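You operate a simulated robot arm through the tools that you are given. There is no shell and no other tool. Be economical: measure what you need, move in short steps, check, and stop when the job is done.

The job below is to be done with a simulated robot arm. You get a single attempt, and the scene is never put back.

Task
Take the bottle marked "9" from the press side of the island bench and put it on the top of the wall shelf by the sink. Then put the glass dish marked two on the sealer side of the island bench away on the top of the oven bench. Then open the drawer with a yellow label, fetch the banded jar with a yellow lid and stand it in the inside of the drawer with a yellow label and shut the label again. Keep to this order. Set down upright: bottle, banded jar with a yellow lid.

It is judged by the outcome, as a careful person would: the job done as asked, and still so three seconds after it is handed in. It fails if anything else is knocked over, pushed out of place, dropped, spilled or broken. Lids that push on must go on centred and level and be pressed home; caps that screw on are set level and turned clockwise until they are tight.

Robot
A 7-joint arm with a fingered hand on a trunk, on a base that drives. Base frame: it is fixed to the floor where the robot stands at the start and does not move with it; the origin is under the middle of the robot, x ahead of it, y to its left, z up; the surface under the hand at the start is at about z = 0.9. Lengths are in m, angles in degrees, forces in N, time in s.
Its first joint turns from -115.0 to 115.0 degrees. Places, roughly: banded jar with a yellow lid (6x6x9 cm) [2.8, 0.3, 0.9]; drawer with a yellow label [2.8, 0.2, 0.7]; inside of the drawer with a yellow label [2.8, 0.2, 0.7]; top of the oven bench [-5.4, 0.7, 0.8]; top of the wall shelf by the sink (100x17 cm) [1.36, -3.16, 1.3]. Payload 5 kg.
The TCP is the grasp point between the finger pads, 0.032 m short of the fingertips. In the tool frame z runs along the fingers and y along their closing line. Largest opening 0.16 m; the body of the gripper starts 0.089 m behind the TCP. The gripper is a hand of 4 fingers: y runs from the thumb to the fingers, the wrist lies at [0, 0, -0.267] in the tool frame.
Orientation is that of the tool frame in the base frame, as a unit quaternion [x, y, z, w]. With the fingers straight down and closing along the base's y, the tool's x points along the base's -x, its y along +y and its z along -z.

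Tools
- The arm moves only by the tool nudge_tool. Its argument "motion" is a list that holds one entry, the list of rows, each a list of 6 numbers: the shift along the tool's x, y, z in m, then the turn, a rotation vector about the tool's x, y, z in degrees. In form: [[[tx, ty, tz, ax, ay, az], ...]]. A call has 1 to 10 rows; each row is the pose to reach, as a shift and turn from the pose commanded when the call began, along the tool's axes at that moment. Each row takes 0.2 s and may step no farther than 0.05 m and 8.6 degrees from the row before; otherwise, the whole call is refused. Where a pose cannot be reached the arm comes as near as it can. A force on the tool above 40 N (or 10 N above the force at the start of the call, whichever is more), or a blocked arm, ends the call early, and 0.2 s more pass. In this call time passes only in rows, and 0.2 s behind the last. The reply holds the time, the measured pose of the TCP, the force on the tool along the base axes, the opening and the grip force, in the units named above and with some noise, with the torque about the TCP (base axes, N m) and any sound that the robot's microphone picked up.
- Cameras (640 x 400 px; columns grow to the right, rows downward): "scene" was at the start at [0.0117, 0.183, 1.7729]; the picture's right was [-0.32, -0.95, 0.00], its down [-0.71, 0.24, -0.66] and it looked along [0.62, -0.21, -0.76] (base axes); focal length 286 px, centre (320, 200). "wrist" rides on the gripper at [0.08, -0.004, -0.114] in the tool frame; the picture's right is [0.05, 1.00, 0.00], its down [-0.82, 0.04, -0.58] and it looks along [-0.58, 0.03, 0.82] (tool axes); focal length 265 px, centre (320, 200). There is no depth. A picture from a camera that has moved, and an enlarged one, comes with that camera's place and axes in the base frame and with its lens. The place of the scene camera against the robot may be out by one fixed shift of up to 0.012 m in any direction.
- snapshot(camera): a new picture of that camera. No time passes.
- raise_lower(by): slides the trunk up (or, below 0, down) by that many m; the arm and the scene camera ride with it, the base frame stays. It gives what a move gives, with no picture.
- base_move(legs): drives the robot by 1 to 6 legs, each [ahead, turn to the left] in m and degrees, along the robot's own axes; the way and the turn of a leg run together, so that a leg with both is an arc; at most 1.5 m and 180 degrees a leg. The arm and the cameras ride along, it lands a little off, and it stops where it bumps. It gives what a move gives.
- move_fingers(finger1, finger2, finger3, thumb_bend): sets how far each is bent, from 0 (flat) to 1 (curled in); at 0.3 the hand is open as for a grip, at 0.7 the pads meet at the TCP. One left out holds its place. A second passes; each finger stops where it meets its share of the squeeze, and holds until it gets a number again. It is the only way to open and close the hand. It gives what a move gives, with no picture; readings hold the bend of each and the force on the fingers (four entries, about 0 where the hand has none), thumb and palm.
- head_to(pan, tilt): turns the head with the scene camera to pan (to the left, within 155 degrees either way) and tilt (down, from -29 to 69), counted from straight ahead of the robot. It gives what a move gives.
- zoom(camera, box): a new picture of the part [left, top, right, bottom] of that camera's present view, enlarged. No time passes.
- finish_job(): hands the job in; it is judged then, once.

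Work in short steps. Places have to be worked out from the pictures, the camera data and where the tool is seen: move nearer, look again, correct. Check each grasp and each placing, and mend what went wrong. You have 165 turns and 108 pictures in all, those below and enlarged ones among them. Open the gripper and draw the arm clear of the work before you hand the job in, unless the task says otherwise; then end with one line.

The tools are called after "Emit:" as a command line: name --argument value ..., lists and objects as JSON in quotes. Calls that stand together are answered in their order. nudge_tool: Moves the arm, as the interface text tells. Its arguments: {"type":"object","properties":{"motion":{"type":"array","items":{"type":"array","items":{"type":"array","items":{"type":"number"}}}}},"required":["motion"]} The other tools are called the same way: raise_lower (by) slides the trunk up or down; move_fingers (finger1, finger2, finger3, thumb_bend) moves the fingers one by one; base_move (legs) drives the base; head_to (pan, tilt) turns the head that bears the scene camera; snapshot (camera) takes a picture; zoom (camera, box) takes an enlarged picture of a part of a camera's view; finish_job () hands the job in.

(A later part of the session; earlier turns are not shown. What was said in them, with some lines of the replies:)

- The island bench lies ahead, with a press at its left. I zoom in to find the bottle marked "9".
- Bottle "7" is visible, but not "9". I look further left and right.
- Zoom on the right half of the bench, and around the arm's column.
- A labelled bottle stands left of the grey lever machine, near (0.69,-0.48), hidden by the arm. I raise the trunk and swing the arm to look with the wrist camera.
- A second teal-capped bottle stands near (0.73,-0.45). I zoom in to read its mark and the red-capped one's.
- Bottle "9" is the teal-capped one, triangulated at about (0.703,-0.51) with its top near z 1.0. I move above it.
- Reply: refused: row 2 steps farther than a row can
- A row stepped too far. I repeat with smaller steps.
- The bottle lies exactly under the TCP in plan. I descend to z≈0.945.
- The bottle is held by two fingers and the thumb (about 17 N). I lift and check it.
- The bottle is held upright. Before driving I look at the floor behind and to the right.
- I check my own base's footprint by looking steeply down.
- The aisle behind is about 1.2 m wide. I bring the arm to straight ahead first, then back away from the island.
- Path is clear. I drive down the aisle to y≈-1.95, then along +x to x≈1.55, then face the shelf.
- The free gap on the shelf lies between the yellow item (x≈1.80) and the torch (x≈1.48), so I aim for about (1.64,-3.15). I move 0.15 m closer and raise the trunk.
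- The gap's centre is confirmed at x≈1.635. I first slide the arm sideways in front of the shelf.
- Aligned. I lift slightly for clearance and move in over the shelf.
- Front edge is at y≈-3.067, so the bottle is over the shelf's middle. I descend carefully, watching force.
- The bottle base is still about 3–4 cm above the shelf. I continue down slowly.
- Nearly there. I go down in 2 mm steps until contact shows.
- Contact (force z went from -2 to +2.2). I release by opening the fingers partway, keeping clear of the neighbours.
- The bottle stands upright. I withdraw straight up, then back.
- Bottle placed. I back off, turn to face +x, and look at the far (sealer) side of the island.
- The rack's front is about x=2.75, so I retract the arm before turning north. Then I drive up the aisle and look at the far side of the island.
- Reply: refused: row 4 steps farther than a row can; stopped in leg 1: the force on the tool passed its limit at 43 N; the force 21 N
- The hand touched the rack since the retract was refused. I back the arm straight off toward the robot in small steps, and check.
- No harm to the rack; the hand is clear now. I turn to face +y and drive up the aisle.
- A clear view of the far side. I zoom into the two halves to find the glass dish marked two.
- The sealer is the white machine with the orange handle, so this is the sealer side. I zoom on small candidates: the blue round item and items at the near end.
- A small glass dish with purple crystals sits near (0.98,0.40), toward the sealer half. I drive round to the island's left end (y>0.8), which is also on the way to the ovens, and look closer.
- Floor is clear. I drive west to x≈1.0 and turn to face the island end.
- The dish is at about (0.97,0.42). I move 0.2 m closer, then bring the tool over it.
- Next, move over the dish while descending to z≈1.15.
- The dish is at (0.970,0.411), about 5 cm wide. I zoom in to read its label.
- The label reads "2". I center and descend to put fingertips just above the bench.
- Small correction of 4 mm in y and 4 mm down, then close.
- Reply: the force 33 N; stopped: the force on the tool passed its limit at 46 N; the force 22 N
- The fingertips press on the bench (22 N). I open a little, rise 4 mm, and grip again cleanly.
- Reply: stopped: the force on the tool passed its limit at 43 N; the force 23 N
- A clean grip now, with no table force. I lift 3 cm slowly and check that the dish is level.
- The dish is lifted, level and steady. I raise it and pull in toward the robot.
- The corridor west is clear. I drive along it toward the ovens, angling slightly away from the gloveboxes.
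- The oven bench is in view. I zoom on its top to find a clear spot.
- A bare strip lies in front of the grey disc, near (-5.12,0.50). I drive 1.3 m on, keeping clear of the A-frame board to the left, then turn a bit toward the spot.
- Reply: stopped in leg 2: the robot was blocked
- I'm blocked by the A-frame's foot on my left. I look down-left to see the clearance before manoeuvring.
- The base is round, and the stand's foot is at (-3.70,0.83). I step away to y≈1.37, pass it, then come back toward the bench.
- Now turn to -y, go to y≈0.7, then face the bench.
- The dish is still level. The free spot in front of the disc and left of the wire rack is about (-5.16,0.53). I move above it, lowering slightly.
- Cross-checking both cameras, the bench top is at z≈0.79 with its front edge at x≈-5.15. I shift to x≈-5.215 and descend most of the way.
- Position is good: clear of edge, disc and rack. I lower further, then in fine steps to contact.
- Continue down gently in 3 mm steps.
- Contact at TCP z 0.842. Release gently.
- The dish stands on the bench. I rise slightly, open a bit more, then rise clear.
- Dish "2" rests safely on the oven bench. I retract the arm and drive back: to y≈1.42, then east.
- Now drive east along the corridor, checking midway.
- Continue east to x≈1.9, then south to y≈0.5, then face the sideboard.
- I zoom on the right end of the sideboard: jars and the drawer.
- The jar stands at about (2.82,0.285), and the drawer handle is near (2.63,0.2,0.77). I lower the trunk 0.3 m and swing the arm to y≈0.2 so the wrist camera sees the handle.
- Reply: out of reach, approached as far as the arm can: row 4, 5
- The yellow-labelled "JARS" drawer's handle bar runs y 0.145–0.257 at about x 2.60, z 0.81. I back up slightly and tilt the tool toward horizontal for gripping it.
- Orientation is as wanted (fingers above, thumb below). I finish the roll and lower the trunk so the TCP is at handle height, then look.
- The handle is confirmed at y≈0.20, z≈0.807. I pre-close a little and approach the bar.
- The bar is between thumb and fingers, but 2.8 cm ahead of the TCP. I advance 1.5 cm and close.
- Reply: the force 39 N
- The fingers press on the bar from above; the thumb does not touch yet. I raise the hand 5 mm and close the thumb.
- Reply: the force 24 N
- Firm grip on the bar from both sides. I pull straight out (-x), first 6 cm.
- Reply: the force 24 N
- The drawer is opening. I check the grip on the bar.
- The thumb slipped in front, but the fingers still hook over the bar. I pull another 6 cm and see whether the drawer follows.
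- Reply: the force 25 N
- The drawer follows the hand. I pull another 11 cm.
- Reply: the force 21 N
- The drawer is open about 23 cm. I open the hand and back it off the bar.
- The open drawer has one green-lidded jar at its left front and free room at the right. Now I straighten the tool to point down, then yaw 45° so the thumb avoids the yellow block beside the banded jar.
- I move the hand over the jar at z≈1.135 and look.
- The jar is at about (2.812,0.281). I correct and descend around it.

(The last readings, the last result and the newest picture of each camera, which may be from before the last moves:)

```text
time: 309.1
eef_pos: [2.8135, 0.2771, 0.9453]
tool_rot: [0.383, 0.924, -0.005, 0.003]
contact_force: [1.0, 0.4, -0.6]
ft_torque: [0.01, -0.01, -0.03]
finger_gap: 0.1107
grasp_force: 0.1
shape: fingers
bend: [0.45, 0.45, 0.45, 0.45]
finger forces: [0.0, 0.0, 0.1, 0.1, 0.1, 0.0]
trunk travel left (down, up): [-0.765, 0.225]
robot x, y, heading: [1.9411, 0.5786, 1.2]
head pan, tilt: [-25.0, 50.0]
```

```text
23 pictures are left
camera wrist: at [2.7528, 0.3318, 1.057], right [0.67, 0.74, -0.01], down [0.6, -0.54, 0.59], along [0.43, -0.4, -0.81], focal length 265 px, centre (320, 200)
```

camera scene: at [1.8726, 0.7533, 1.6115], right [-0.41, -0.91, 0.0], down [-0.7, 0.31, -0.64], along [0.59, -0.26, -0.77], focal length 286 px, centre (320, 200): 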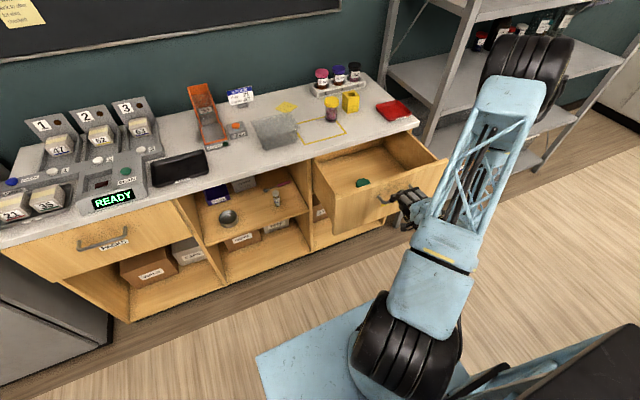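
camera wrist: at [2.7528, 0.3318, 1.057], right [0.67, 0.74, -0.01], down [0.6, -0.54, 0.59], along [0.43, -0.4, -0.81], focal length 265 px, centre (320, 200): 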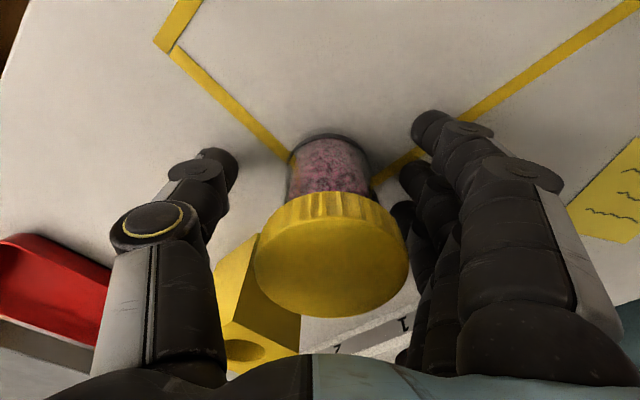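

The jar is centred between thumb and fingers. Close the hand.

Emit:
move_fingers --finger1 0.75 --finger2 0.75 --finger3 0.75 --thumb_bend 0.72

Emit:
nudge_tool --motion '[[[0, 0, -0.01, 0, 0, 0], [0, 0, -0.03, 0, 0, 0], [0, 0, -0.06, 0, 0, 0], [0, 0, -0.1, 0, 0, 0], [0, 0, -0.14, 0, 0, 0]]]'

Emit:
snapshot --camera "wrist"

```text
time: 310.1
eef_pos: [2.8133, 0.2767, 0.9461]
tool_rot: [0.384, 0.923, -0.005, 0.003]
contact_force: [-0.1, 0.5, 0.9]
ft_torque: [-0.03, -0.01, 0.01]
finger_gap: 0.0345
grasp_force: 24.3
shape: fingers
bend: [0.74, 0.57, 0.63, 0.64]
finger forces: [4.0, 10.1, 10.2, 0.0, 23.5, 0.0]
trunk travel left (down, up): [-0.765, 0.225]
robot x, y, heading: [1.9402, 0.5793, 1.1]
head pan, tilt: [-25.0, 50.0]
```

```text
time: 311.3
eef_pos: [2.8134, 0.2789, 1.0853]
tool_rot: [0.384, 0.923, -0.005, 0.004]
contact_force: [-1.4, 0.2, -2.2]
ft_torque: [0.01, -0.02, 0.02]
finger_gap: 0.0348
grasp_force: 24.2
shape: fingers
bend: [0.74, 0.57, 0.63, 0.64]
finger forces: [3.8, 10.2, 10.4, 0.1, 23.4, 0.1]
trunk travel left (down, up): [-0.765, 0.225]
robot x, y, heading: [1.9397, 0.5796, 1.0]
head pan, tilt: [-25.0, 50.0]
```

```text
22 pictures are left
camera wrist: at [2.7525, 0.3345, 1.197], right [0.67, 0.74, -0.01], down [0.6, -0.54, 0.59], along [0.43, -0.4, -0.81], focal length 265 px, centre (320, 200)
```

wrist: 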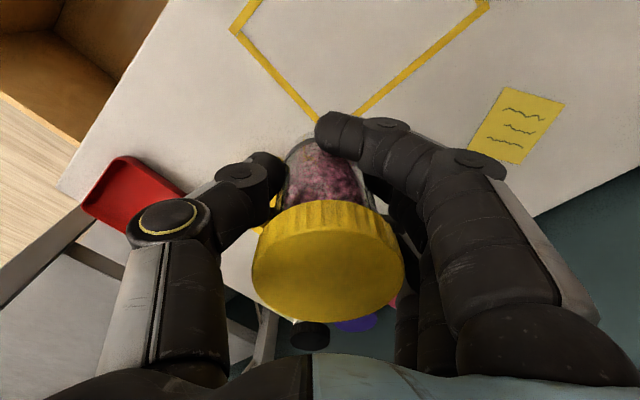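

Jar lifted upright. I carry it over the drawer's free right part.

Emit:
nudge_tool --motion '[[[0.0065, -0.038, -0.01, 0, 0, 0], [0.013, -0.076, -0.01, 0, 0, 0], [0.0195, -0.114, -0.01, 0, 0, 0], [0.026, -0.152, -0.01, 0, 0, 0], [0.0325, -0.19, -0.01, 0, 0, 0], [0.039, -0.228, -0.01, 0, 0, 0], [0.0455, -0.266, -0.01, 0, 0, 0], [0.052, -0.304, -0.01, 0, 0, 0], [0.0583, -0.3416, -0.01, 0, 0, 0]]]'

Emit:
snapshot --camera "wrist"

Emit:
snapshot --camera "scene"

```text
time: 313.3
eef_pos: [2.527, 0.0783, 1.0992]
tool_rot: [0.383, 0.924, -0.004, 0.004]
contact_force: [0.4, 0.3, -0.9]
ft_torque: [0.04, -0.04, 0.02]
finger_gap: 0.0337
grasp_force: 23.6
shape: fingers
bend: [0.74, 0.57, 0.63, 0.64]
finger forces: [3.2, 10.4, 11.2, 0.0, 23.1, 0.0]
trunk travel left (down, up): [-0.765, 0.225]
robot x, y, heading: [1.939, 0.5766, 1.1]
head pan, tilt: [-25.0, 50.0]
```

```text
21 pictures are left
camera wrist: at [2.4667, 0.1325, 1.2113], right [0.67, 0.74, -0.01], down [0.6, -0.54, 0.59], along [0.43, -0.4, -0.81], focal length 265 px, centre (320, 200)
```

wrist: 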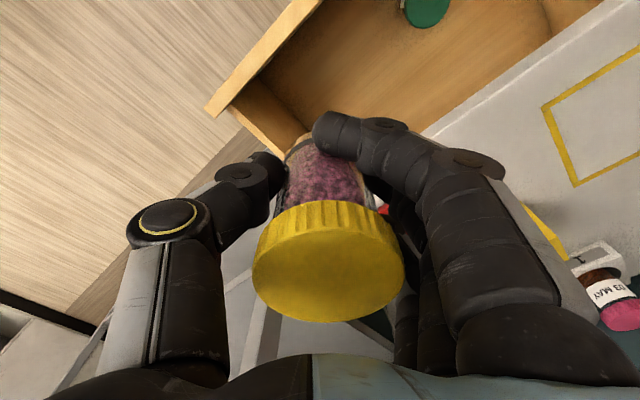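

```text
20 pictures are left
camera scene: at [1.9446, 0.7525, 1.9117], right [-0.4, -0.91, 0.0], down [-0.7, 0.31, -0.64], along [0.59, -0.26, -0.77], focal length 286 px, centre (320, 200)
```

scene: 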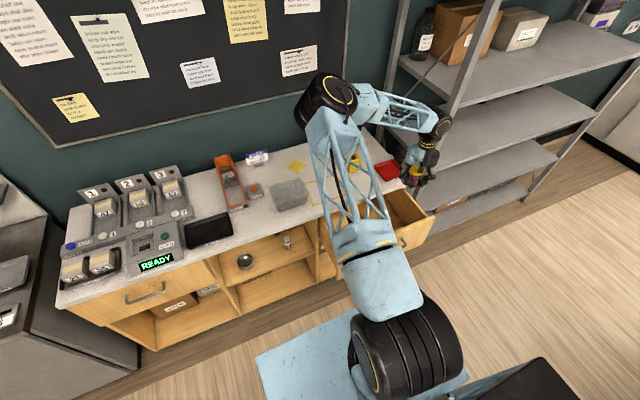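

Drawer interior spans about x 2.45–2.635; I aim for (2.54,0.09), clear of the green jar. I shift there and descend partway.

Emit:
nudge_tool --motion '[[[-0.0005, 0.018, 0.03, 0, 0, 0], [-0.0005, 0.018, 0.07, 0, 0, 0], [-0.0005, 0.018, 0.11, 0, 0, 0], [-0.0005, 0.018, 0.15, 0, 0, 0], [-0.0005, 0.018, 0.18, 0, 0, 0]]]'

Emit:
snapshot --camera "wrist"

Emit:
head_to --pan -38 --tilt 50

Emit:
snapshot --camera "scene"

```text
time: 314.5
eef_pos: [2.5418, 0.0891, 0.9179]
tool_rot: [0.384, 0.923, -0.004, 0.003]
contact_force: [0.1, -0.2, -1.3]
ft_torque: [0.02, 0.02, -0.02]
finger_gap: 0.0339
grasp_force: 24.0
shape: fingers
bend: [0.74, 0.57, 0.63, 0.64]
finger forces: [3.0, 10.6, 11.2, 0.0, 23.2, 0.0]
trunk travel left (down, up): [-0.765, 0.225]
robot x, y, heading: [1.9419, 0.5779, 0.8]
head pan, tilt: [-25.0, 50.0]
```

```text
19 pictures are left
camera wrist: at [2.4807, 0.1429, 1.0303], right [0.67, 0.74, -0.01], down [0.6, -0.54, 0.59], along [0.43, -0.4, -0.81], focal length 265 px, centre (320, 200)
```

wrist: 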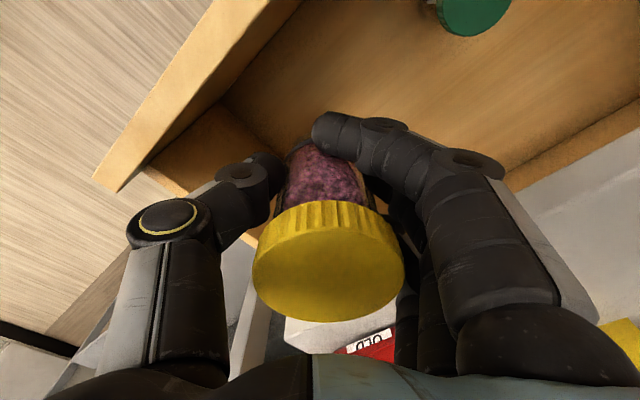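

```text
time: 315.3
eef_pos: [2.5405, 0.0875, 0.9192]
tool_rot: [0.384, 0.923, -0.005, 0.004]
contact_force: [-0.7, -0.4, -2.2]
ft_torque: [0.01, -0.01, 0.02]
finger_gap: 0.0339
grasp_force: 24.4
shape: fingers
bend: [0.74, 0.57, 0.63, 0.64]
finger forces: [3.1, 10.6, 11.1, 0.1, 23.1, 0.0]
trunk travel left (down, up): [-0.765, 0.225]
robot x, y, heading: [1.9401, 0.5789, 1.1]
head pan, tilt: [-38.0, 50.0]
```

```text
18 pictures are left
camera scene: at [1.9366, 0.7386, 1.9116], right [-0.6, -0.8, 0.0], down [-0.61, 0.46, -0.64], along [0.51, -0.39, -0.77], focal length 286 px, centre (320, 200)
```

scene: 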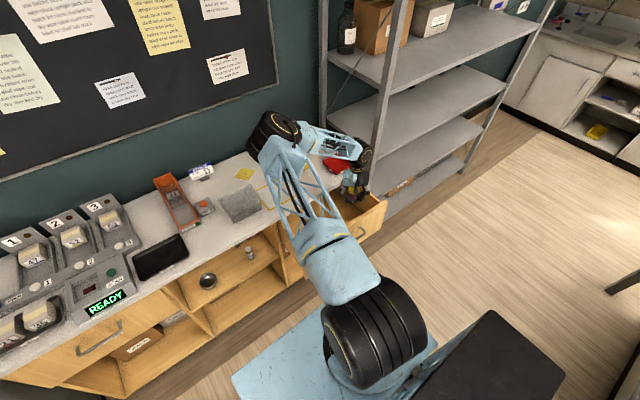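

The opening between front panel (inner x≈2.47) and counter edge (2.635) is tight, so I yaw the hand 20° to narrow it in x and centre at x≈2.552. Then I go down.

Emit:
nudge_tool --motion '[[[-0.0015, 0.005, 0, 0, 0, -7], [-0.003, 0.01, 0, 0, 0, -14], [-0.004, 0.0127, 0, 0, 0, -20]]]'

Emit:
nudge_tool --motion '[[[0, 0, 0.03, 0, 0, 0], [0, 0, 0.06, 0, 0, 0], [0, 0, 0.09, 0, 0, 0], [0, 0, 0.115, 0, 0, 0], [0, 0, 0.135, 0, 0, 0]]]'

Emit:
snapshot --camera "wrist"

```text
time: 316.1
eef_pos: [2.5521, 0.0951, 0.9191]
tool_rot: [0.216, 0.976, -0.006, 0.003]
contact_force: [0.1, 0.4, -0.9]
ft_torque: [0.07, -0.02, -0.01]
finger_gap: 0.0338
grasp_force: 23.6
shape: fingers
bend: [0.74, 0.57, 0.63, 0.64]
finger forces: [2.9, 10.6, 11.3, 0.0, 23.0, 0.1]
trunk travel left (down, up): [-0.765, 0.225]
robot x, y, heading: [1.9423, 0.5767, 0.8]
head pan, tilt: [-38.0, 50.0]
```

```text
time: 317.3
eef_pos: [2.553, 0.0944, 0.7842]
tool_rot: [0.217, 0.976, -0.005, 0.003]
contact_force: [0.3, 0.6, -1.5]
ft_torque: [-0.02, 0.03, -0.03]
finger_gap: 0.0335
grasp_force: 23.3
shape: fingers
bend: [0.74, 0.57, 0.63, 0.64]
finger forces: [2.9, 10.7, 11.3, 0.1, 23.1, 0.0]
trunk travel left (down, up): [-0.765, 0.225]
robot x, y, heading: [1.9415, 0.5793, 1.2]
head pan, tilt: [-38.0, 50.0]
```

```text
17 pictures are left
camera wrist: at [2.4787, 0.1252, 0.895], right [0.38, 0.93, -0.01], down [0.75, -0.3, 0.58], along [0.54, -0.23, -0.81], focal length 265 px, centre (320, 200)
```

wrist: 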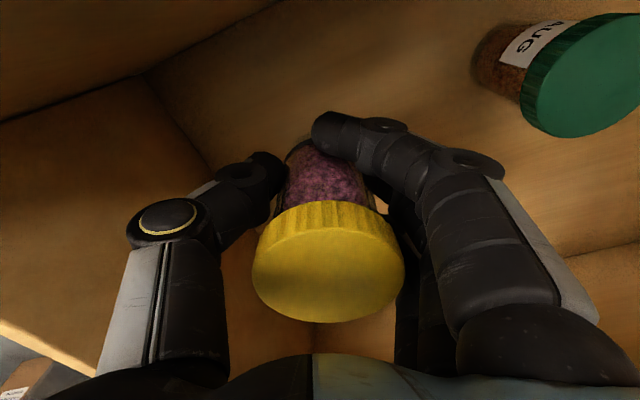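

Drawer floor is at about z≈0.69; about 5 cm to go. I descend gently.

Emit:
nudge_tool --motion '[[[0, 0, 0.015, 0, 0, 0], [0, 0, 0.027, 0, 0, 0], [0, 0, 0.033, 0, 0, 0], [0, 0, 0.037, 0, 0, 0]]]'

Emit:
nudge_tool --motion '[[[0, 0, 0.003, 0, 0, 0], [0, 0, 0.006, 0, 0, 0]]]'

```text
time: 318.3
eef_pos: [2.555, 0.0926, 0.7471]
tool_rot: [0.218, 0.976, -0.006, 0.004]
contact_force: [0.4, 0.5, -1.8]
ft_torque: [-0.02, -0.01, 0.01]
finger_gap: 0.0334
grasp_force: 23.8
shape: fingers
bend: [0.74, 0.57, 0.63, 0.64]
finger forces: [2.9, 10.5, 11.3, 0.0, 23.1, 0.0]
trunk travel left (down, up): [-0.765, 0.225]
robot x, y, heading: [1.9416, 0.5798, 1.2]
head pan, tilt: [-38.0, 50.0]
```

```text
time: 318.9
eef_pos: [2.5564, 0.0937, 0.7416]
tool_rot: [0.217, 0.976, -0.005, 0.002]
contact_force: [0.6, 0.1, -2.1]
ft_torque: [0.01, 0.01, 0.02]
finger_gap: 0.0336
grasp_force: 23.9
shape: fingers
bend: [0.74, 0.57, 0.63, 0.64]
finger forces: [2.9, 10.6, 11.3, 0.0, 23.0, 0.1]
trunk travel left (down, up): [-0.765, 0.225]
robot x, y, heading: [1.9414, 0.5766, 1.0]
head pan, tilt: [-38.0, 50.0]
```

Not touching yet; 3 mm steps further.

Emit:
nudge_tool --motion '[[[0, 0, 0.003, 0, 0, 0], [0, 0, 0.005, 0, 0, 0]]]'

Emit:
nudge_tool --motion '[[[0, 0, 0.002, 0, 0, 0], [0, 0, 0.004, 0, 0, 0]]]'

```text
time: 319.5
eef_pos: [2.5548, 0.0942, 0.7365]
tool_rot: [0.216, 0.976, -0.005, 0.003]
contact_force: [0.7, 0.9, -1.5]
ft_torque: [-0.02, 0.07, -0.05]
finger_gap: 0.0333
grasp_force: 24.0
shape: fingers
bend: [0.74, 0.57, 0.63, 0.64]
finger forces: [3.0, 10.7, 11.4, 0.1, 22.9, 0.0]
trunk travel left (down, up): [-0.765, 0.225]
robot x, y, heading: [1.942, 0.579, 1.2]
head pan, tilt: [-38.0, 50.0]
```

```text
time: 320.1
eef_pos: [2.5543, 0.0928, 0.7316]
tool_rot: [0.217, 0.976, -0.006, 0.004]
contact_force: [0.5, -0.2, -1.5]
ft_torque: [0.02, 0.01, -0.02]
finger_gap: 0.0333
grasp_force: 23.8
shape: fingers
bend: [0.74, 0.57, 0.63, 0.64]
finger forces: [2.9, 10.7, 11.4, 0.0, 23.0, 0.0]
trunk travel left (down, up): [-0.765, 0.225]
robot x, y, heading: [1.9418, 0.5797, 1.2]
head pan, tilt: [-38.0, 50.0]
```

Emit:
snapshot --camera "wrist"

```text
16 pictures are left
camera wrist: at [2.4794, 0.1246, 0.8436], right [0.38, 0.93, -0.01], down [0.75, -0.3, 0.58], along [0.54, -0.23, -0.81], focal length 265 px, centre (320, 200)
```

wrist: 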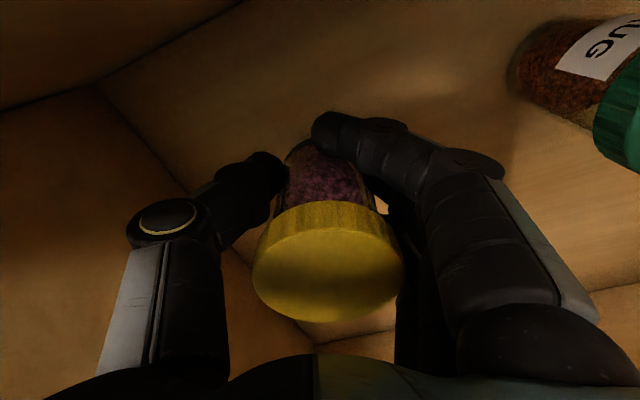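

Floor at about z 0.68. A few more millimetres.

Emit:
nudge_tool --motion '[[[0, 0, 0.002, 0, 0, 0], [0, 0, 0.004, 0, 0, 0], [0, 0, 0.005, 0, 0, 0]]]'

Emit:
nudge_tool --motion '[[[0, 0, 0.002, 0, 0, 0], [0, 0, 0.004, 0, 0, 0]]]'

```text
time: 320.9
eef_pos: [2.554, 0.0939, 0.7276]
tool_rot: [0.217, 0.976, -0.005, 0.002]
contact_force: [0.2, -0.6, -1.1]
ft_torque: [0.01, -0.02, -0.01]
finger_gap: 0.0336
grasp_force: 25.0
shape: fingers
bend: [0.74, 0.57, 0.63, 0.64]
finger forces: [2.9, 10.6, 11.4, 0.0, 23.0, 0.0]
trunk travel left (down, up): [-0.765, 0.225]
robot x, y, heading: [1.9385, 0.5768, 1.2]
head pan, tilt: [-38.0, 50.0]
```

```text
time: 321.5
eef_pos: [2.5531, 0.0955, 0.7237]
tool_rot: [0.217, 0.976, -0.005, 0.003]
contact_force: [-0.2, -0.3, -1.6]
ft_torque: [0.0, 0.08, -0.03]
finger_gap: 0.0338
grasp_force: 23.8
shape: fingers
bend: [0.74, 0.57, 0.63, 0.64]
finger forces: [2.9, 10.7, 11.5, 0.0, 23.0, 0.0]
trunk travel left (down, up): [-0.765, 0.225]
robot x, y, heading: [1.938, 0.5759, 1.2]
head pan, tilt: [-38.0, 50.0]
```

Still free. Continue in the same manner.

Emit:
nudge_tool --motion '[[[0, 0, 0.002, 0, 0, 0], [0, 0, 0.004, 0, 0, 0], [0, 0, 0.006, 0, 0, 0]]]'

Emit:
nudge_tool --motion '[[[0, 0, 0.002, 0, 0, 0], [0, 0, 0.004, 0, 0, 0]]]'

```text
time: 322.3
eef_pos: [2.554, 0.0926, 0.7164]
tool_rot: [0.217, 0.976, -0.005, 0.003]
contact_force: [-0.2, -0.4, -1.5]
ft_torque: [-0.03, 0.02, 0.01]
finger_gap: 0.0336
grasp_force: 24.0
shape: fingers
bend: [0.74, 0.57, 0.63, 0.64]
finger forces: [2.9, 10.7, 11.4, 0.1, 22.9, 0.0]
trunk travel left (down, up): [-0.765, 0.225]
robot x, y, heading: [1.9413, 0.5727, 1.2]
head pan, tilt: [-38.0, 50.0]
```

```text
time: 322.9
eef_pos: [2.5521, 0.0915, 0.7135]
tool_rot: [0.217, 0.976, -0.005, 0.003]
contact_force: [0.5, -0.8, -0.6]
ft_torque: [0.03, -0.01, -0.01]
finger_gap: 0.0335
grasp_force: 23.6
shape: fingers
bend: [0.74, 0.57, 0.63, 0.64]
finger forces: [2.8, 10.7, 11.4, 0.1, 23.0, 0.1]
trunk travel left (down, up): [-0.765, 0.225]
robot x, y, heading: [1.941, 0.5756, 1.2]
head pan, tilt: [-38.0, 50.0]
```

Emit:
nudge_tool --motion '[[[0, 0, 0.002, 0, 0, 0], [0, 0, 0.003, 0, 0, 0]]]'

Emit:
nudge_tool --motion '[[[0, 0, 0.002, 0, 0, 0], [0, 0, 0.003, 0, 0, 0]]]'

```text
time: 323.5
eef_pos: [2.5539, 0.0935, 0.7108]
tool_rot: [0.217, 0.976, -0.004, 0.002]
contact_force: [0.2, -0.6, -1.3]
ft_torque: [0.0, -0.01, -0.01]
finger_gap: 0.0337
grasp_force: 24.5
shape: fingers
bend: [0.74, 0.57, 0.63, 0.64]
finger forces: [2.9, 10.7, 11.5, 0.0, 23.0, 0.0]
trunk travel left (down, up): [-0.765, 0.225]
robot x, y, heading: [1.9419, 0.5799, 0.9]
head pan, tilt: [-38.0, 50.0]
```

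```text
time: 324.1
eef_pos: [2.5541, 0.094, 0.7072]
tool_rot: [0.217, 0.976, -0.005, 0.003]
contact_force: [-0.2, 0.5, -0.6]
ft_torque: [0.0, 0.0, 0.02]
finger_gap: 0.0336
grasp_force: 24.2
shape: fingers
bend: [0.74, 0.57, 0.63, 0.64]
finger forces: [2.9, 10.7, 11.5, 0.1, 23.0, 0.1]
trunk travel left (down, up): [-0.765, 0.225]
robot x, y, heading: [1.9412, 0.5739, 1.1]
head pan, tilt: [-38.0, 50.0]
```

No contact yet at 0.707; I continue with 2 mm steps.

Emit:
nudge_tool --motion '[[[0, 0, 0.002, 0, 0, 0], [0, 0, 0.004, 0, 0, 0]]]'

Emit:
nudge_tool --motion '[[[0, 0, 0.002, 0, 0, 0], [0, 0, 0.003, 0, 0, 0]]]'

```text
time: 324.7
eef_pos: [2.5536, 0.0925, 0.7044]
tool_rot: [0.217, 0.976, -0.005, 0.003]
contact_force: [0.1, 0.8, -2.2]
ft_torque: [-0.05, 0.01, -0.03]
finger_gap: 0.0335
grasp_force: 24.0
shape: fingers
bend: [0.74, 0.57, 0.63, 0.64]
finger forces: [2.9, 10.8, 11.4, 0.1, 23.1, 0.1]
trunk travel left (down, up): [-0.765, 0.225]
robot x, y, heading: [1.9409, 0.5783, 1.0]
head pan, tilt: [-38.0, 50.0]
```

```text
time: 325.3
eef_pos: [2.5538, 0.0941, 0.7005]
tool_rot: [0.217, 0.976, -0.005, 0.002]
contact_force: [0.7, 0.6, -1.1]
ft_torque: [0.02, 0.01, -0.02]
finger_gap: 0.0337
grasp_force: 23.8
shape: fingers
bend: [0.74, 0.57, 0.63, 0.64]
finger forces: [2.9, 10.6, 11.5, 0.0, 23.0, 0.0]
trunk travel left (down, up): [-0.765, 0.225]
robot x, y, heading: [1.9375, 0.5775, 1.1]
head pan, tilt: [-38.0, 50.0]
```

Emit:
nudge_tool --motion '[[[0, 0, 0.002, 0, 0, 0], [0, 0, 0.004, 0, 0, 0]]]'

Emit:
nudge_tool --motion '[[[0, 0, 0.002, 0, 0, 0], [0, 0, 0.004, 0, 0, 0]]]'

Emit:
snapshot --camera "wrist"

```text
time: 325.9
eef_pos: [2.5539, 0.094, 0.6986]
tool_rot: [0.218, 0.976, -0.005, 0.003]
contact_force: [-0.7, 1.7, 13.9]
ft_torque: [0.24, -0.32, 0.09]
finger_gap: 0.0333
grasp_force: 26.4
shape: fingers
bend: [0.74, 0.58, 0.64, 0.64]
finger forces: [4.1, 11.4, 12.7, 0.0, 24.3, 0.1]
trunk travel left (down, up): [-0.765, 0.225]
robot x, y, heading: [1.9388, 0.575, 1.1]
head pan, tilt: [-38.0, 50.0]
```

```text
time: 326.5
eef_pos: [2.5546, 0.0934, 0.6962]
tool_rot: [0.216, 0.976, -0.006, 0.005]
contact_force: [-0.9, 4.5, 40.1]
ft_torque: [0.28, -0.46, 0.04]
finger_gap: 0.0328
grasp_force: 29.6
shape: fingers
bend: [0.74, 0.59, 0.66, 0.66]
finger forces: [4.6, 13.1, 14.7, 0.0, 27.0, 0.0]
trunk travel left (down, up): [-0.765, 0.225]
robot x, y, heading: [1.9416, 0.5758, 1.4]
head pan, tilt: [-38.0, 50.0]
```

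```text
15 pictures are left
camera wrist: at [2.4789, 0.1241, 0.8085], right [0.38, 0.93, -0.01], down [0.75, -0.3, 0.59], along [0.54, -0.23, -0.81], focal length 265 px, centre (320, 200)
```

wrist: 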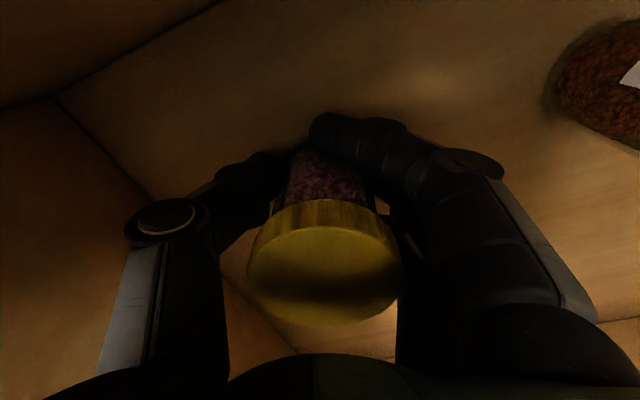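

Contact, now with 40 N pressing. I ease up 5 mm of command to relieve the load, then release.

Emit:
nudge_tool --motion '[[[0, 0, -0.003, 0, 0, 0], [0, 0, -0.005, 0, 0, 0]]]'

```text
time: 327.1
eef_pos: [2.5514, 0.0931, 0.6979]
tool_rot: [0.218, 0.976, -0.006, 0.002]
contact_force: [1.2, -1.3, 15.3]
ft_torque: [0.1, -0.33, -0.04]
finger_gap: 0.0331
grasp_force: 27.9
shape: fingers
bend: [0.74, 0.59, 0.66, 0.65]
finger forces: [4.0, 10.9, 14.5, 0.1, 25.9, 0.0]
trunk travel left (down, up): [-0.765, 0.225]
robot x, y, heading: [1.9422, 0.5759, 0.9]
head pan, tilt: [-38.0, 50.0]
```

Emit:
nudge_tool --motion '[[[0, 0, -0.002, 0, 0, 0]]]'

Emit:
move_fingers --finger1 0.5 --finger2 0.5 --finger3 0.5 --thumb_bend 0.54

Emit:
snapshot --camera "wrist"

```text
time: 327.5
eef_pos: [2.5528, 0.0922, 0.7001]
tool_rot: [0.217, 0.976, -0.006, 0.003]
contact_force: [-0.3, -1.8, 2.0]
ft_torque: [-0.03, -0.1, -0.07]
finger_gap: 0.0331
grasp_force: 24.8
shape: fingers
bend: [0.74, 0.59, 0.65, 0.65]
finger forces: [3.7, 9.8, 12.5, 0.0, 23.2, 0.0]
trunk travel left (down, up): [-0.765, 0.225]
robot x, y, heading: [1.9434, 0.5808, 1.1]
head pan, tilt: [-38.0, 50.0]
```

```text
time: 328.5
eef_pos: [2.5535, 0.0936, 0.6996]
tool_rot: [0.217, 0.976, -0.005, 0.003]
contact_force: [0.1, 0.3, 0.0]
ft_torque: [0.01, 0.01, 0.01]
finger_gap: 0.0825
grasp_force: 0.0
shape: fingers
bend: [0.5, 0.5, 0.5, 0.54]
finger forces: [0.0, 0.0, 0.0, 0.0, 0.0, 0.0]
trunk travel left (down, up): [-0.765, 0.225]
robot x, y, heading: [1.941, 0.5739, 0.9]
head pan, tilt: [-38.0, 50.0]
```

```text
14 pictures are left
camera wrist: at [2.4788, 0.1247, 0.8118], right [0.38, 0.93, -0.01], down [0.75, -0.3, 0.58], along [0.54, -0.23, -0.81], focal length 265 px, centre (320, 200)
```

wrist: 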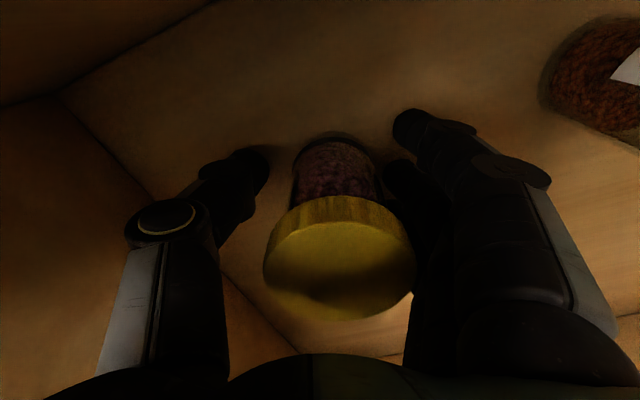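

Jar stands. I open slightly more so the fingers clear the lid, then rise straight up.

Emit:
move_fingers --finger1 0.44 --finger2 0.44 --finger3 0.44 --thumb_bend 0.5

Emit:
nudge_tool --motion '[[[0, 0.003, -0.02, 0, 0, 0], [0, 0.003, -0.05, 0, 0, 0], [0, 0.003, -0.09, 0, 0, 0], [0, 0.003, -0.13, 0, 0, 0], [0, 0.003, -0.17, 0, 0, 0], [0, 0.003, -0.21, 0, 0, 0], [0, 0.003, -0.25, 0, 0, 0], [0, 0.003, -0.29, 0, 0, 0], [0, 0.003, -0.33, 0, 0, 0], [0, 0.003, -0.36, 0, 0, 0]]]'

Emit:
snapshot --camera "wrist"

```text
time: 329.5
eef_pos: [2.5542, 0.0933, 0.7003]
tool_rot: [0.217, 0.976, -0.005, 0.003]
contact_force: [0.8, -0.1, 0.2]
ft_torque: [0.0, -0.01, 0.02]
finger_gap: 0.1022
grasp_force: 0.1
shape: fingers
bend: [0.44, 0.44, 0.44, 0.5]
finger forces: [0.0, 0.0, 0.0, 0.0, 0.1, 0.0]
trunk travel left (down, up): [-0.765, 0.225]
robot x, y, heading: [1.945, 0.5813, 1.1]
head pan, tilt: [-38.0, 50.0]
```

```text
time: 331.7
eef_pos: [2.5553, 0.1025, 1.0619]
tool_rot: [0.217, 0.976, -0.005, 0.003]
contact_force: [0.4, -0.2, 0.2]
ft_torque: [0.02, -0.05, 0.02]
finger_gap: 0.1025
grasp_force: 0.1
shape: fingers
bend: [0.44, 0.44, 0.44, 0.5]
finger forces: [0.0, 0.0, 0.1, 0.1, 0.0, 0.1]
trunk travel left (down, up): [-0.765, 0.225]
robot x, y, heading: [1.9421, 0.5762, 1.1]
head pan, tilt: [-38.0, 50.0]
```

```text
13 pictures are left
camera wrist: at [2.4809, 0.1334, 1.1733], right [0.38, 0.93, -0.01], down [0.75, -0.3, 0.58], along [0.54, -0.23, -0.81], focal length 265 px, centre (320, 200)
```

wrist: 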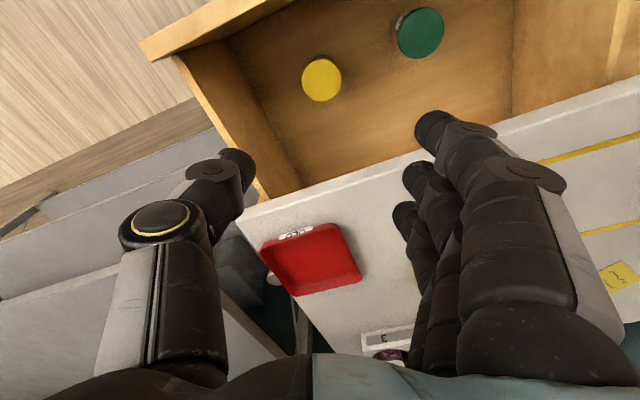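

Both jars stand upright in the drawer. Next I back the base a little, close the fist, and set up to push the drawer shut with the fingertips on the panel below the handle.

Emit:
base_move --legs '[[-0.075, 0]]'

Emit:
nudge_tool --motion '[[[0.03, 0.003, 0, 0, 0, -6], [0.06, 0.006, 0, 0, 0, -12], [0.09, 0.009, 0, 0, 0, -18], [0.12, 0.012, 0, 0, 0, -25], [0.15, 0.015, 0, 0, 0, -25], [0.18, 0.018, 0, 0, 0, -25], [0.19, 0.02, 0, 0, 0, -25]]]'

Emit:
move_fingers --finger1 0.72 --finger2 0.72 --finger3 0.72 --thumb_bend 0.72

```text
time: 332.7
eef_pos: [2.4787, 0.1002, 1.062]
tool_rot: [0.217, 0.976, -0.005, 0.003]
contact_force: [-0.5, -0.8, 0.9]
ft_torque: [0.06, -0.03, -0.01]
finger_gap: 0.1025
grasp_force: 0.1
shape: fingers
bend: [0.44, 0.44, 0.44, 0.5]
finger forces: [0.0, 0.0, 0.1, 0.2, 0.0, 0.1]
trunk travel left (down, up): [-0.765, 0.225]
robot x, y, heading: [1.8645, 0.5797, 1.0]
head pan, tilt: [-38.0, 50.0]
```

```text
time: 334.3
eef_pos: [2.3175, 0.201, 1.059]
tool_rot: [0.0, 1.0, -0.006, 0.002]
contact_force: [-0.1, 0.2, -0.4]
ft_torque: [0.01, 0.01, -0.02]
finger_gap: 0.1024
grasp_force: 0.0
shape: fingers
bend: [0.44, 0.44, 0.44, 0.5]
finger forces: [0.0, 0.0, 0.0, 0.1, 0.1, 0.0]
trunk travel left (down, up): [-0.765, 0.225]
robot x, y, heading: [1.8674, 0.5759, 1.3]
head pan, tilt: [-38.0, 50.0]
```

```text
time: 335.3
eef_pos: [2.3159, 0.1999, 1.06]
tool_rot: [0.002, 1.0, -0.006, 0.002]
contact_force: [0.0, 0.5, -0.8]
ft_torque: [0.0, -0.01, 0.01]
finger_gap: 0.0193
grasp_force: 0.0
shape: fingers
bend: [0.72, 0.71, 0.72, 0.72]
finger forces: [0.1, 0.0, 0.1, 0.1, 0.0, 0.1]
trunk travel left (down, up): [-0.765, 0.225]
robot x, y, heading: [1.8638, 0.5791, 1.2]
head pan, tilt: [-38.0, 50.0]
```

Tilt forward 60°, then lower the trunk.

Emit:
nudge_tool --motion '[[[0, 0, 0, 0, -7.5, 0], [0, 0, 0, 0, -15, 0], [0, 0, 0, 0, -22.5, 0], [0, 0, 0, 0, -30, 0], [0, 0, 0, 0, -37.5, 0], [0, 0, 0, 0, -45, 0], [0, 0, 0, 0, -52.5, 0], [0, 0, 0, 0, -60, 0]]]'

Emit:
raise_lower --by -0.335

Emit:
snapshot --camera "wrist"

Emit:
snapshot --camera "scene"

```text
time: 337.1
eef_pos: [2.3172, 0.1978, 1.059]
tool_rot: [-0.002, 0.865, -0.006, 0.502]
contact_force: [0.4, 0.8, -0.6]
ft_torque: [0.0, 0.0, 0.0]
finger_gap: 0.0193
grasp_force: 0.1
shape: fingers
bend: [0.72, 0.71, 0.72, 0.72]
finger forces: [0.1, 0.1, 0.0, 0.1, 0.1, 0.0]
trunk travel left (down, up): [-0.765, 0.225]
robot x, y, heading: [1.8632, 0.5708, 1.0]
head pan, tilt: [-38.0, 50.0]
```

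```text
time: 340.4
eef_pos: [2.3187, 0.1988, 0.7243]
tool_rot: [-0.003, 0.865, -0.005, 0.501]
contact_force: [0.1, -0.7, -0.6]
ft_torque: [0.03, 0.0, 0.02]
finger_gap: 0.0191
grasp_force: 0.0
shape: fingers
bend: [0.72, 0.71, 0.72, 0.72]
finger forces: [0.0, 0.0, 0.0, 0.0, 0.0, 0.0]
trunk travel left (down, up): [-0.43, 0.56]
robot x, y, heading: [1.8695, 0.5782, 1.0]
head pan, tilt: [-38.0, 50.0]
```

```text
12 pictures are left
camera wrist: at [2.1789, 0.1945, 0.71], right [-0.02, 1.0, -0.06], down [-0.1, 0.05, 0.99], along [1.0, 0.03, 0.09], focal length 265 px, centre (320, 200)
```

wrist: 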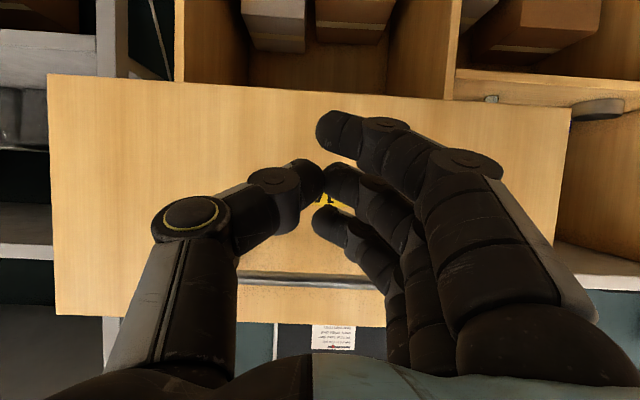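

```text
11 pictures are left
camera scene: at [1.8612, 0.7372, 1.5766], right [-0.6, -0.8, 0.0], down [-0.61, 0.46, -0.64], along [0.51, -0.39, -0.77], focal length 286 px, centre (320, 200)
```

scene: 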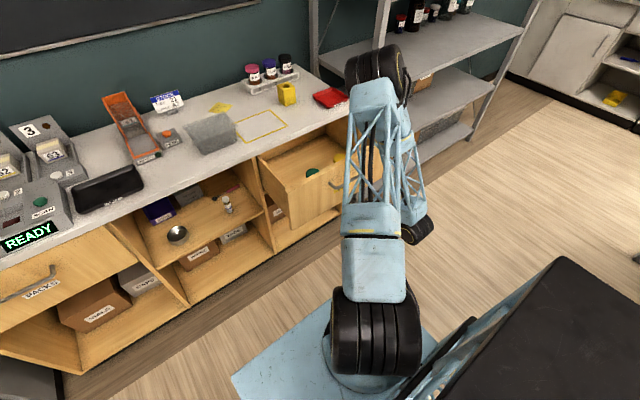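

The fist points at the panel below the handle, aligned at y≈0.2. I push slowly, first the approach.

Emit:
nudge_tool --motion '[[[-0.0075, 0, 0.013, 0, 0, 0], [-0.015, 0, 0.026, 0, 0, 0], [-0.0215, 0, 0.0372, 0, 0, 0], [-0.027, 0, 0.0468, 0, 0, 0], [-0.0325, 0, 0.0563, 0, 0, 0], [-0.038, 0, 0.0658, 0, 0, 0], [-0.0435, 0, 0.0753, 0, 0, 0], [-0.049, 0, 0.0849, 0, 0, 0]]]'

Emit:
snapshot --camera "wrist"

```text
time: 342.2
eef_pos: [2.4171, 0.1974, 0.7238]
tool_rot: [-0.003, 0.865, -0.005, 0.502]
contact_force: [0.1, -0.3, 0.2]
ft_torque: [0.01, -0.01, -0.01]
finger_gap: 0.0195
grasp_force: 0.3
shape: fingers
bend: [0.72, 0.71, 0.72, 0.72]
finger forces: [0.1, 0.1, 0.0, 0.0, 0.0, 0.0]
trunk travel left (down, up): [-0.43, 0.56]
robot x, y, heading: [1.869, 0.5757, 1.0]
head pan, tilt: [-38.0, 50.0]
```

```text
10 pictures are left
camera wrist: at [2.2783, 0.193, 0.7097], right [-0.02, 1.0, -0.06], down [-0.1, 0.05, 0.99], along [1.0, 0.03, 0.09], focal length 265 px, centre (320, 200)
```

wrist: 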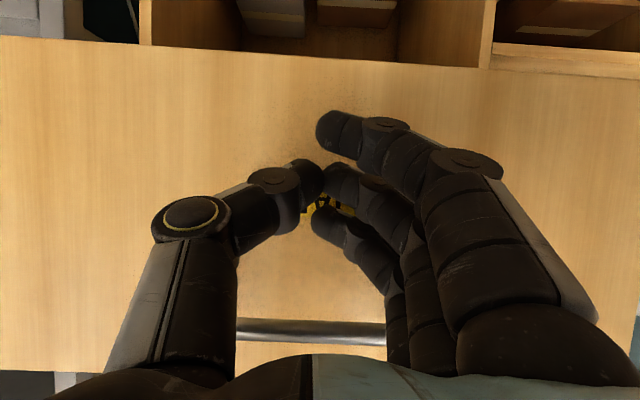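

Fingertips are at the panel now. I push on slowly, 11 cm.

Emit:
nudge_tool --motion '[[[-0.003, 0, 0.0052, 0, 0, 0], [-0.007, 0, 0.0121, 0, 0, 0], [-0.012, 0, 0.0208, 0, 0, 0], [-0.018, 0, 0.0312, 0, 0, 0], [-0.024, 0, 0.0416, 0, 0, 0], [-0.03, 0, 0.052, 0, 0, 0], [-0.036, 0, 0.0624, 0, 0, 0], [-0.042, 0, 0.0727, 0, 0, 0], [-0.048, 0, 0.0831, 0, 0, 0], [-0.053, 0, 0.0918, 0, 0, 0]]]'

Emit:
snapshot --camera "scene"

```text
time: 344.4
eef_pos: [2.5234, 0.1986, 0.7246]
tool_rot: [-0.003, 0.865, -0.004, 0.501]
contact_force: [-1.5, 0.3, -0.9]
ft_torque: [0.01, 0.01, 0.02]
finger_gap: 0.0192
grasp_force: 0.0
shape: fingers
bend: [0.72, 0.71, 0.72, 0.72]
finger forces: [0.0, 0.0, 0.2, 0.0, 0.0, 0.1]
trunk travel left (down, up): [-0.43, 0.56]
robot x, y, heading: [1.8644, 0.5757, 1.2]
head pan, tilt: [-38.0, 50.0]
```

```text
9 pictures are left
camera scene: at [1.8613, 0.7373, 1.5766], right [-0.6, -0.8, 0.0], down [-0.61, 0.46, -0.64], along [0.51, -0.39, -0.77], focal length 286 px, centre (320, 200)
```

scene: 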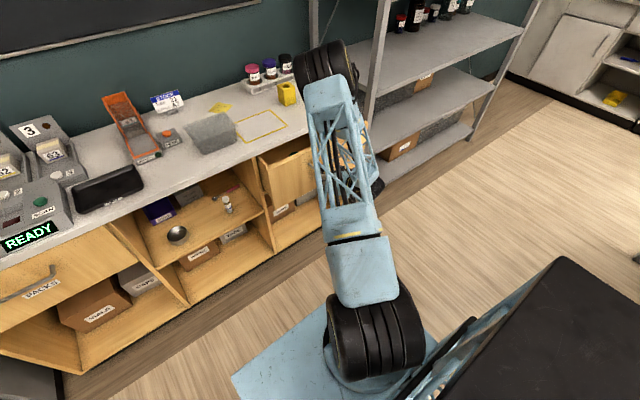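

The drawer is moving in smoothly. I push the remaining distance slowly until it meets the stop.

Emit:
nudge_tool --motion '[[[-0.004, 0, 0.0069, 0, 0, 0], [-0.009, 0, 0.0156, 0, 0, 0], [-0.015, 0, 0.026, 0, 0, 0], [-0.021, 0, 0.0364, 0, 0, 0], [-0.027, 0, 0.0468, 0, 0, 0], [-0.032, 0, 0.0554, 0, 0, 0], [-0.036, 0, 0.0624, 0, 0, 0], [-0.04, 0, 0.0693, 0, 0, 0]]]'

```text
time: 346.2
eef_pos: [2.6027, 0.1988, 0.7253]
tool_rot: [-0.003, 0.865, -0.006, 0.501]
contact_force: [-0.5, -0.7, 1.2]
ft_torque: [-0.01, 0.02, 0.01]
finger_gap: 0.0194
grasp_force: 0.4
shape: fingers
bend: [0.72, 0.71, 0.72, 0.72]
finger forces: [0.0, 0.1, 0.2, 0.0, 0.0, 0.0]
trunk travel left (down, up): [-0.43, 0.56]
robot x, y, heading: [1.8647, 0.577, 1.1]
head pan, tilt: [-38.0, 50.0]
```

Not at the stop yet. A bit further in small rows.

Emit:
nudge_tool --motion '[[[-0.003, 0, 0.0052, 0, 0, 0], [-0.006, 0, 0.0104, 0, 0, 0], [-0.009, 0, 0.0156, 0, 0, 0], [-0.012, 0, 0.0208, 0, 0, 0], [-0.015, 0, 0.026, 0, 0, 0]]]'

Emit:
snapshot --camera "wrist"

```text
time: 347.4
eef_pos: [2.63, 0.1989, 0.7244]
tool_rot: [-0.003, 0.866, -0.005, 0.501]
contact_force: [-19.9, 6.0, -5.7]
ft_torque: [-0.08, -0.29, -0.02]
finger_gap: 0.0193
grasp_force: 9.7
shape: fingers
bend: [0.72, 0.71, 0.8, 0.72]
finger forces: [0.0, 0.0, 20.0, 0.0, 0.0, 0.0]
trunk travel left (down, up): [-0.43, 0.56]
robot x, y, heading: [1.8655, 0.5769, 1.0]
head pan, tilt: [-38.0, 50.0]
```

```text
8 pictures are left
camera wrist: at [2.4911, 0.1945, 0.7102], right [-0.02, 1.0, -0.06], down [-0.09, 0.05, 0.99], along [1.0, 0.03, 0.09], focal length 265 px, centre (320, 200)
```

wrist: 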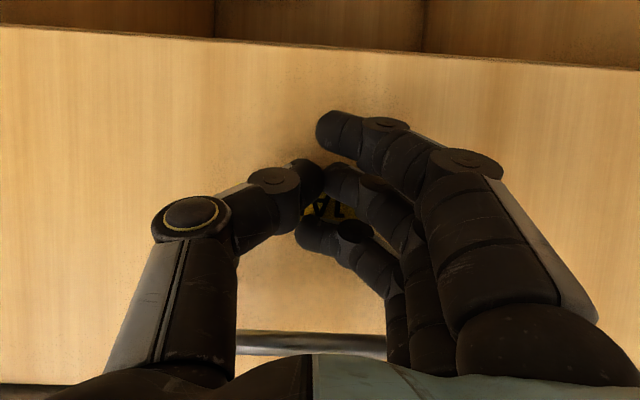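

20 N resistance: the drawer has met its stop. I withdraw straight back, raise, and check it is flush.

Emit:
nudge_tool --motion '[[[0.01, 0, -0.0173, 0, 0, 0], [0.03, 0, -0.052, 0, 0, 0], [0.05, 0, -0.0866, 0, 0, 0], [0.07, 0, -0.121, 0, 0, 0], [0.09, 0, -0.156, 0, 0, 0], [0.11, 0, -0.19, 0, 0, 0], [0.13, 0, -0.225, 0, 0, 0], [0.145, 0, -0.251, 0, 0, 0]]]'

Emit:
raise_lower --by 0.35

Emit:
snapshot --camera "wrist"

Emit:
snapshot --camera "scene"

```text
time: 349.2
eef_pos: [2.3414, 0.2, 0.7215]
tool_rot: [-0.002, 0.865, -0.005, 0.502]
contact_force: [0.5, -1.1, 0.6]
ft_torque: [-0.03, 0.02, 0.02]
finger_gap: 0.0191
grasp_force: 0.0
shape: fingers
bend: [0.72, 0.71, 0.72, 0.72]
finger forces: [0.0, 0.0, 0.1, 0.0, 0.1, 0.0]
trunk travel left (down, up): [-0.43, 0.56]
robot x, y, heading: [1.8686, 0.5759, 1.0]
head pan, tilt: [-38.0, 50.0]
```

```text
time: 352.6
eef_pos: [2.3417, 0.1994, 1.073]
tool_rot: [-0.002, 0.865, -0.006, 0.502]
contact_force: [0.2, 0.2, 0.6]
ft_torque: [-0.05, -0.03, 0.04]
finger_gap: 0.0193
grasp_force: 0.1
shape: fingers
bend: [0.72, 0.71, 0.72, 0.72]
finger forces: [0.0, 0.1, 0.0, 0.1, 0.0, 0.1]
trunk travel left (down, up): [-0.78, 0.21]
robot x, y, heading: [1.8657, 0.5776, 1.2]
head pan, tilt: [-38.0, 50.0]
```

```text
7 pictures are left
camera wrist: at [2.2038, 0.1947, 1.0578], right [-0.02, 1.0, -0.06], down [-0.1, 0.05, 0.99], along [1.0, 0.03, 0.09], focal length 265 px, centre (320, 200)
```

wrist: 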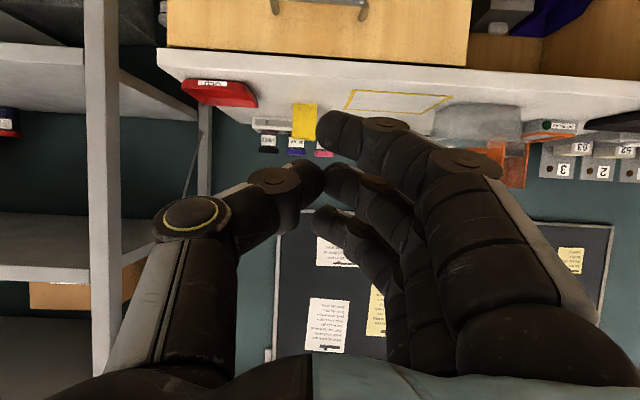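

```text
6 pictures are left
camera scene: at [1.8613, 0.7371, 1.9265], right [-0.6, -0.8, 0.0], down [-0.61, 0.46, -0.64], along [0.51, -0.39, -0.77], focal length 286 px, centre (320, 200)
```

scene: 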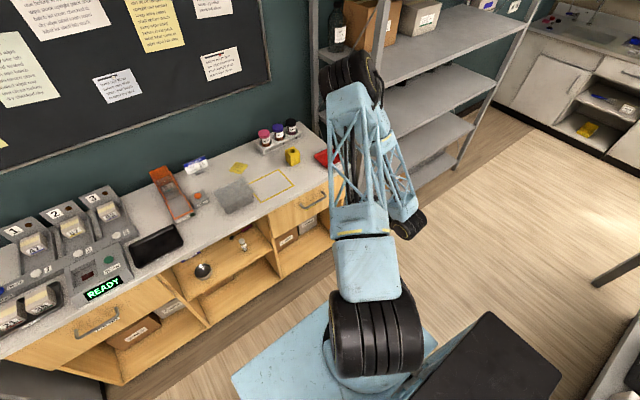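

The drawer looks shut; I zoom to check that it is flush.

Emit:
zoom --camera "scene" --box '[230, 140, 350, 260]'

```text
3.33 times, centred on (290, 200) of scene
camera zoom: at [1.8613, 0.7371, 1.9265], right [-0.6, -0.8, 0.0], down [-0.61, 0.46, -0.64], along [0.51, -0.39, -0.77], focal length 952 px, centre (420, 200)
```

zoom: 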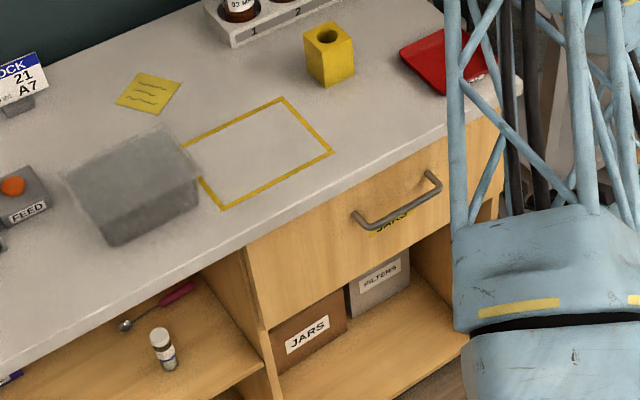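

The drawer is flush and nothing nearby is disturbed. I open the hand; the arm is clear of the work.

Emit:
move_fingers --finger1 0.3 --finger2 0.3 --finger3 0.3 --thumb_bend 0.3

Emit:
finish_job

```text
time: 353.6
eef_pos: [2.3417, 0.1992, 1.0713]
tool_rot: [-0.002, 0.865, -0.006, 0.502]
contact_force: [0.2, 0.7, -0.3]
ft_torque: [0.02, 0.01, -0.03]
finger_gap: 0.1698
grasp_force: 0.0
shape: fingers
bend: [0.3, 0.3, 0.3, 0.3]
finger forces: [0.0, 0.0, 0.0, 0.0, 0.0, 0.0]
trunk travel left (down, up): [-0.78, 0.21]
robot x, y, heading: [1.8667, 0.5778, 1.3]
head pan, tilt: [-38.0, 50.0]
```

```text
The job is handed in.
```

The job is handed in: bottle "9" stands upright on the wall shelf by the sink, glass dish "2" is on the oven bench, and the yellow-lidded banded jar was stood upright in the yellow-label drawer, which is shut; on the way I touched the storage rack and bumped the window stand's foot, and saw nothing disturbed.
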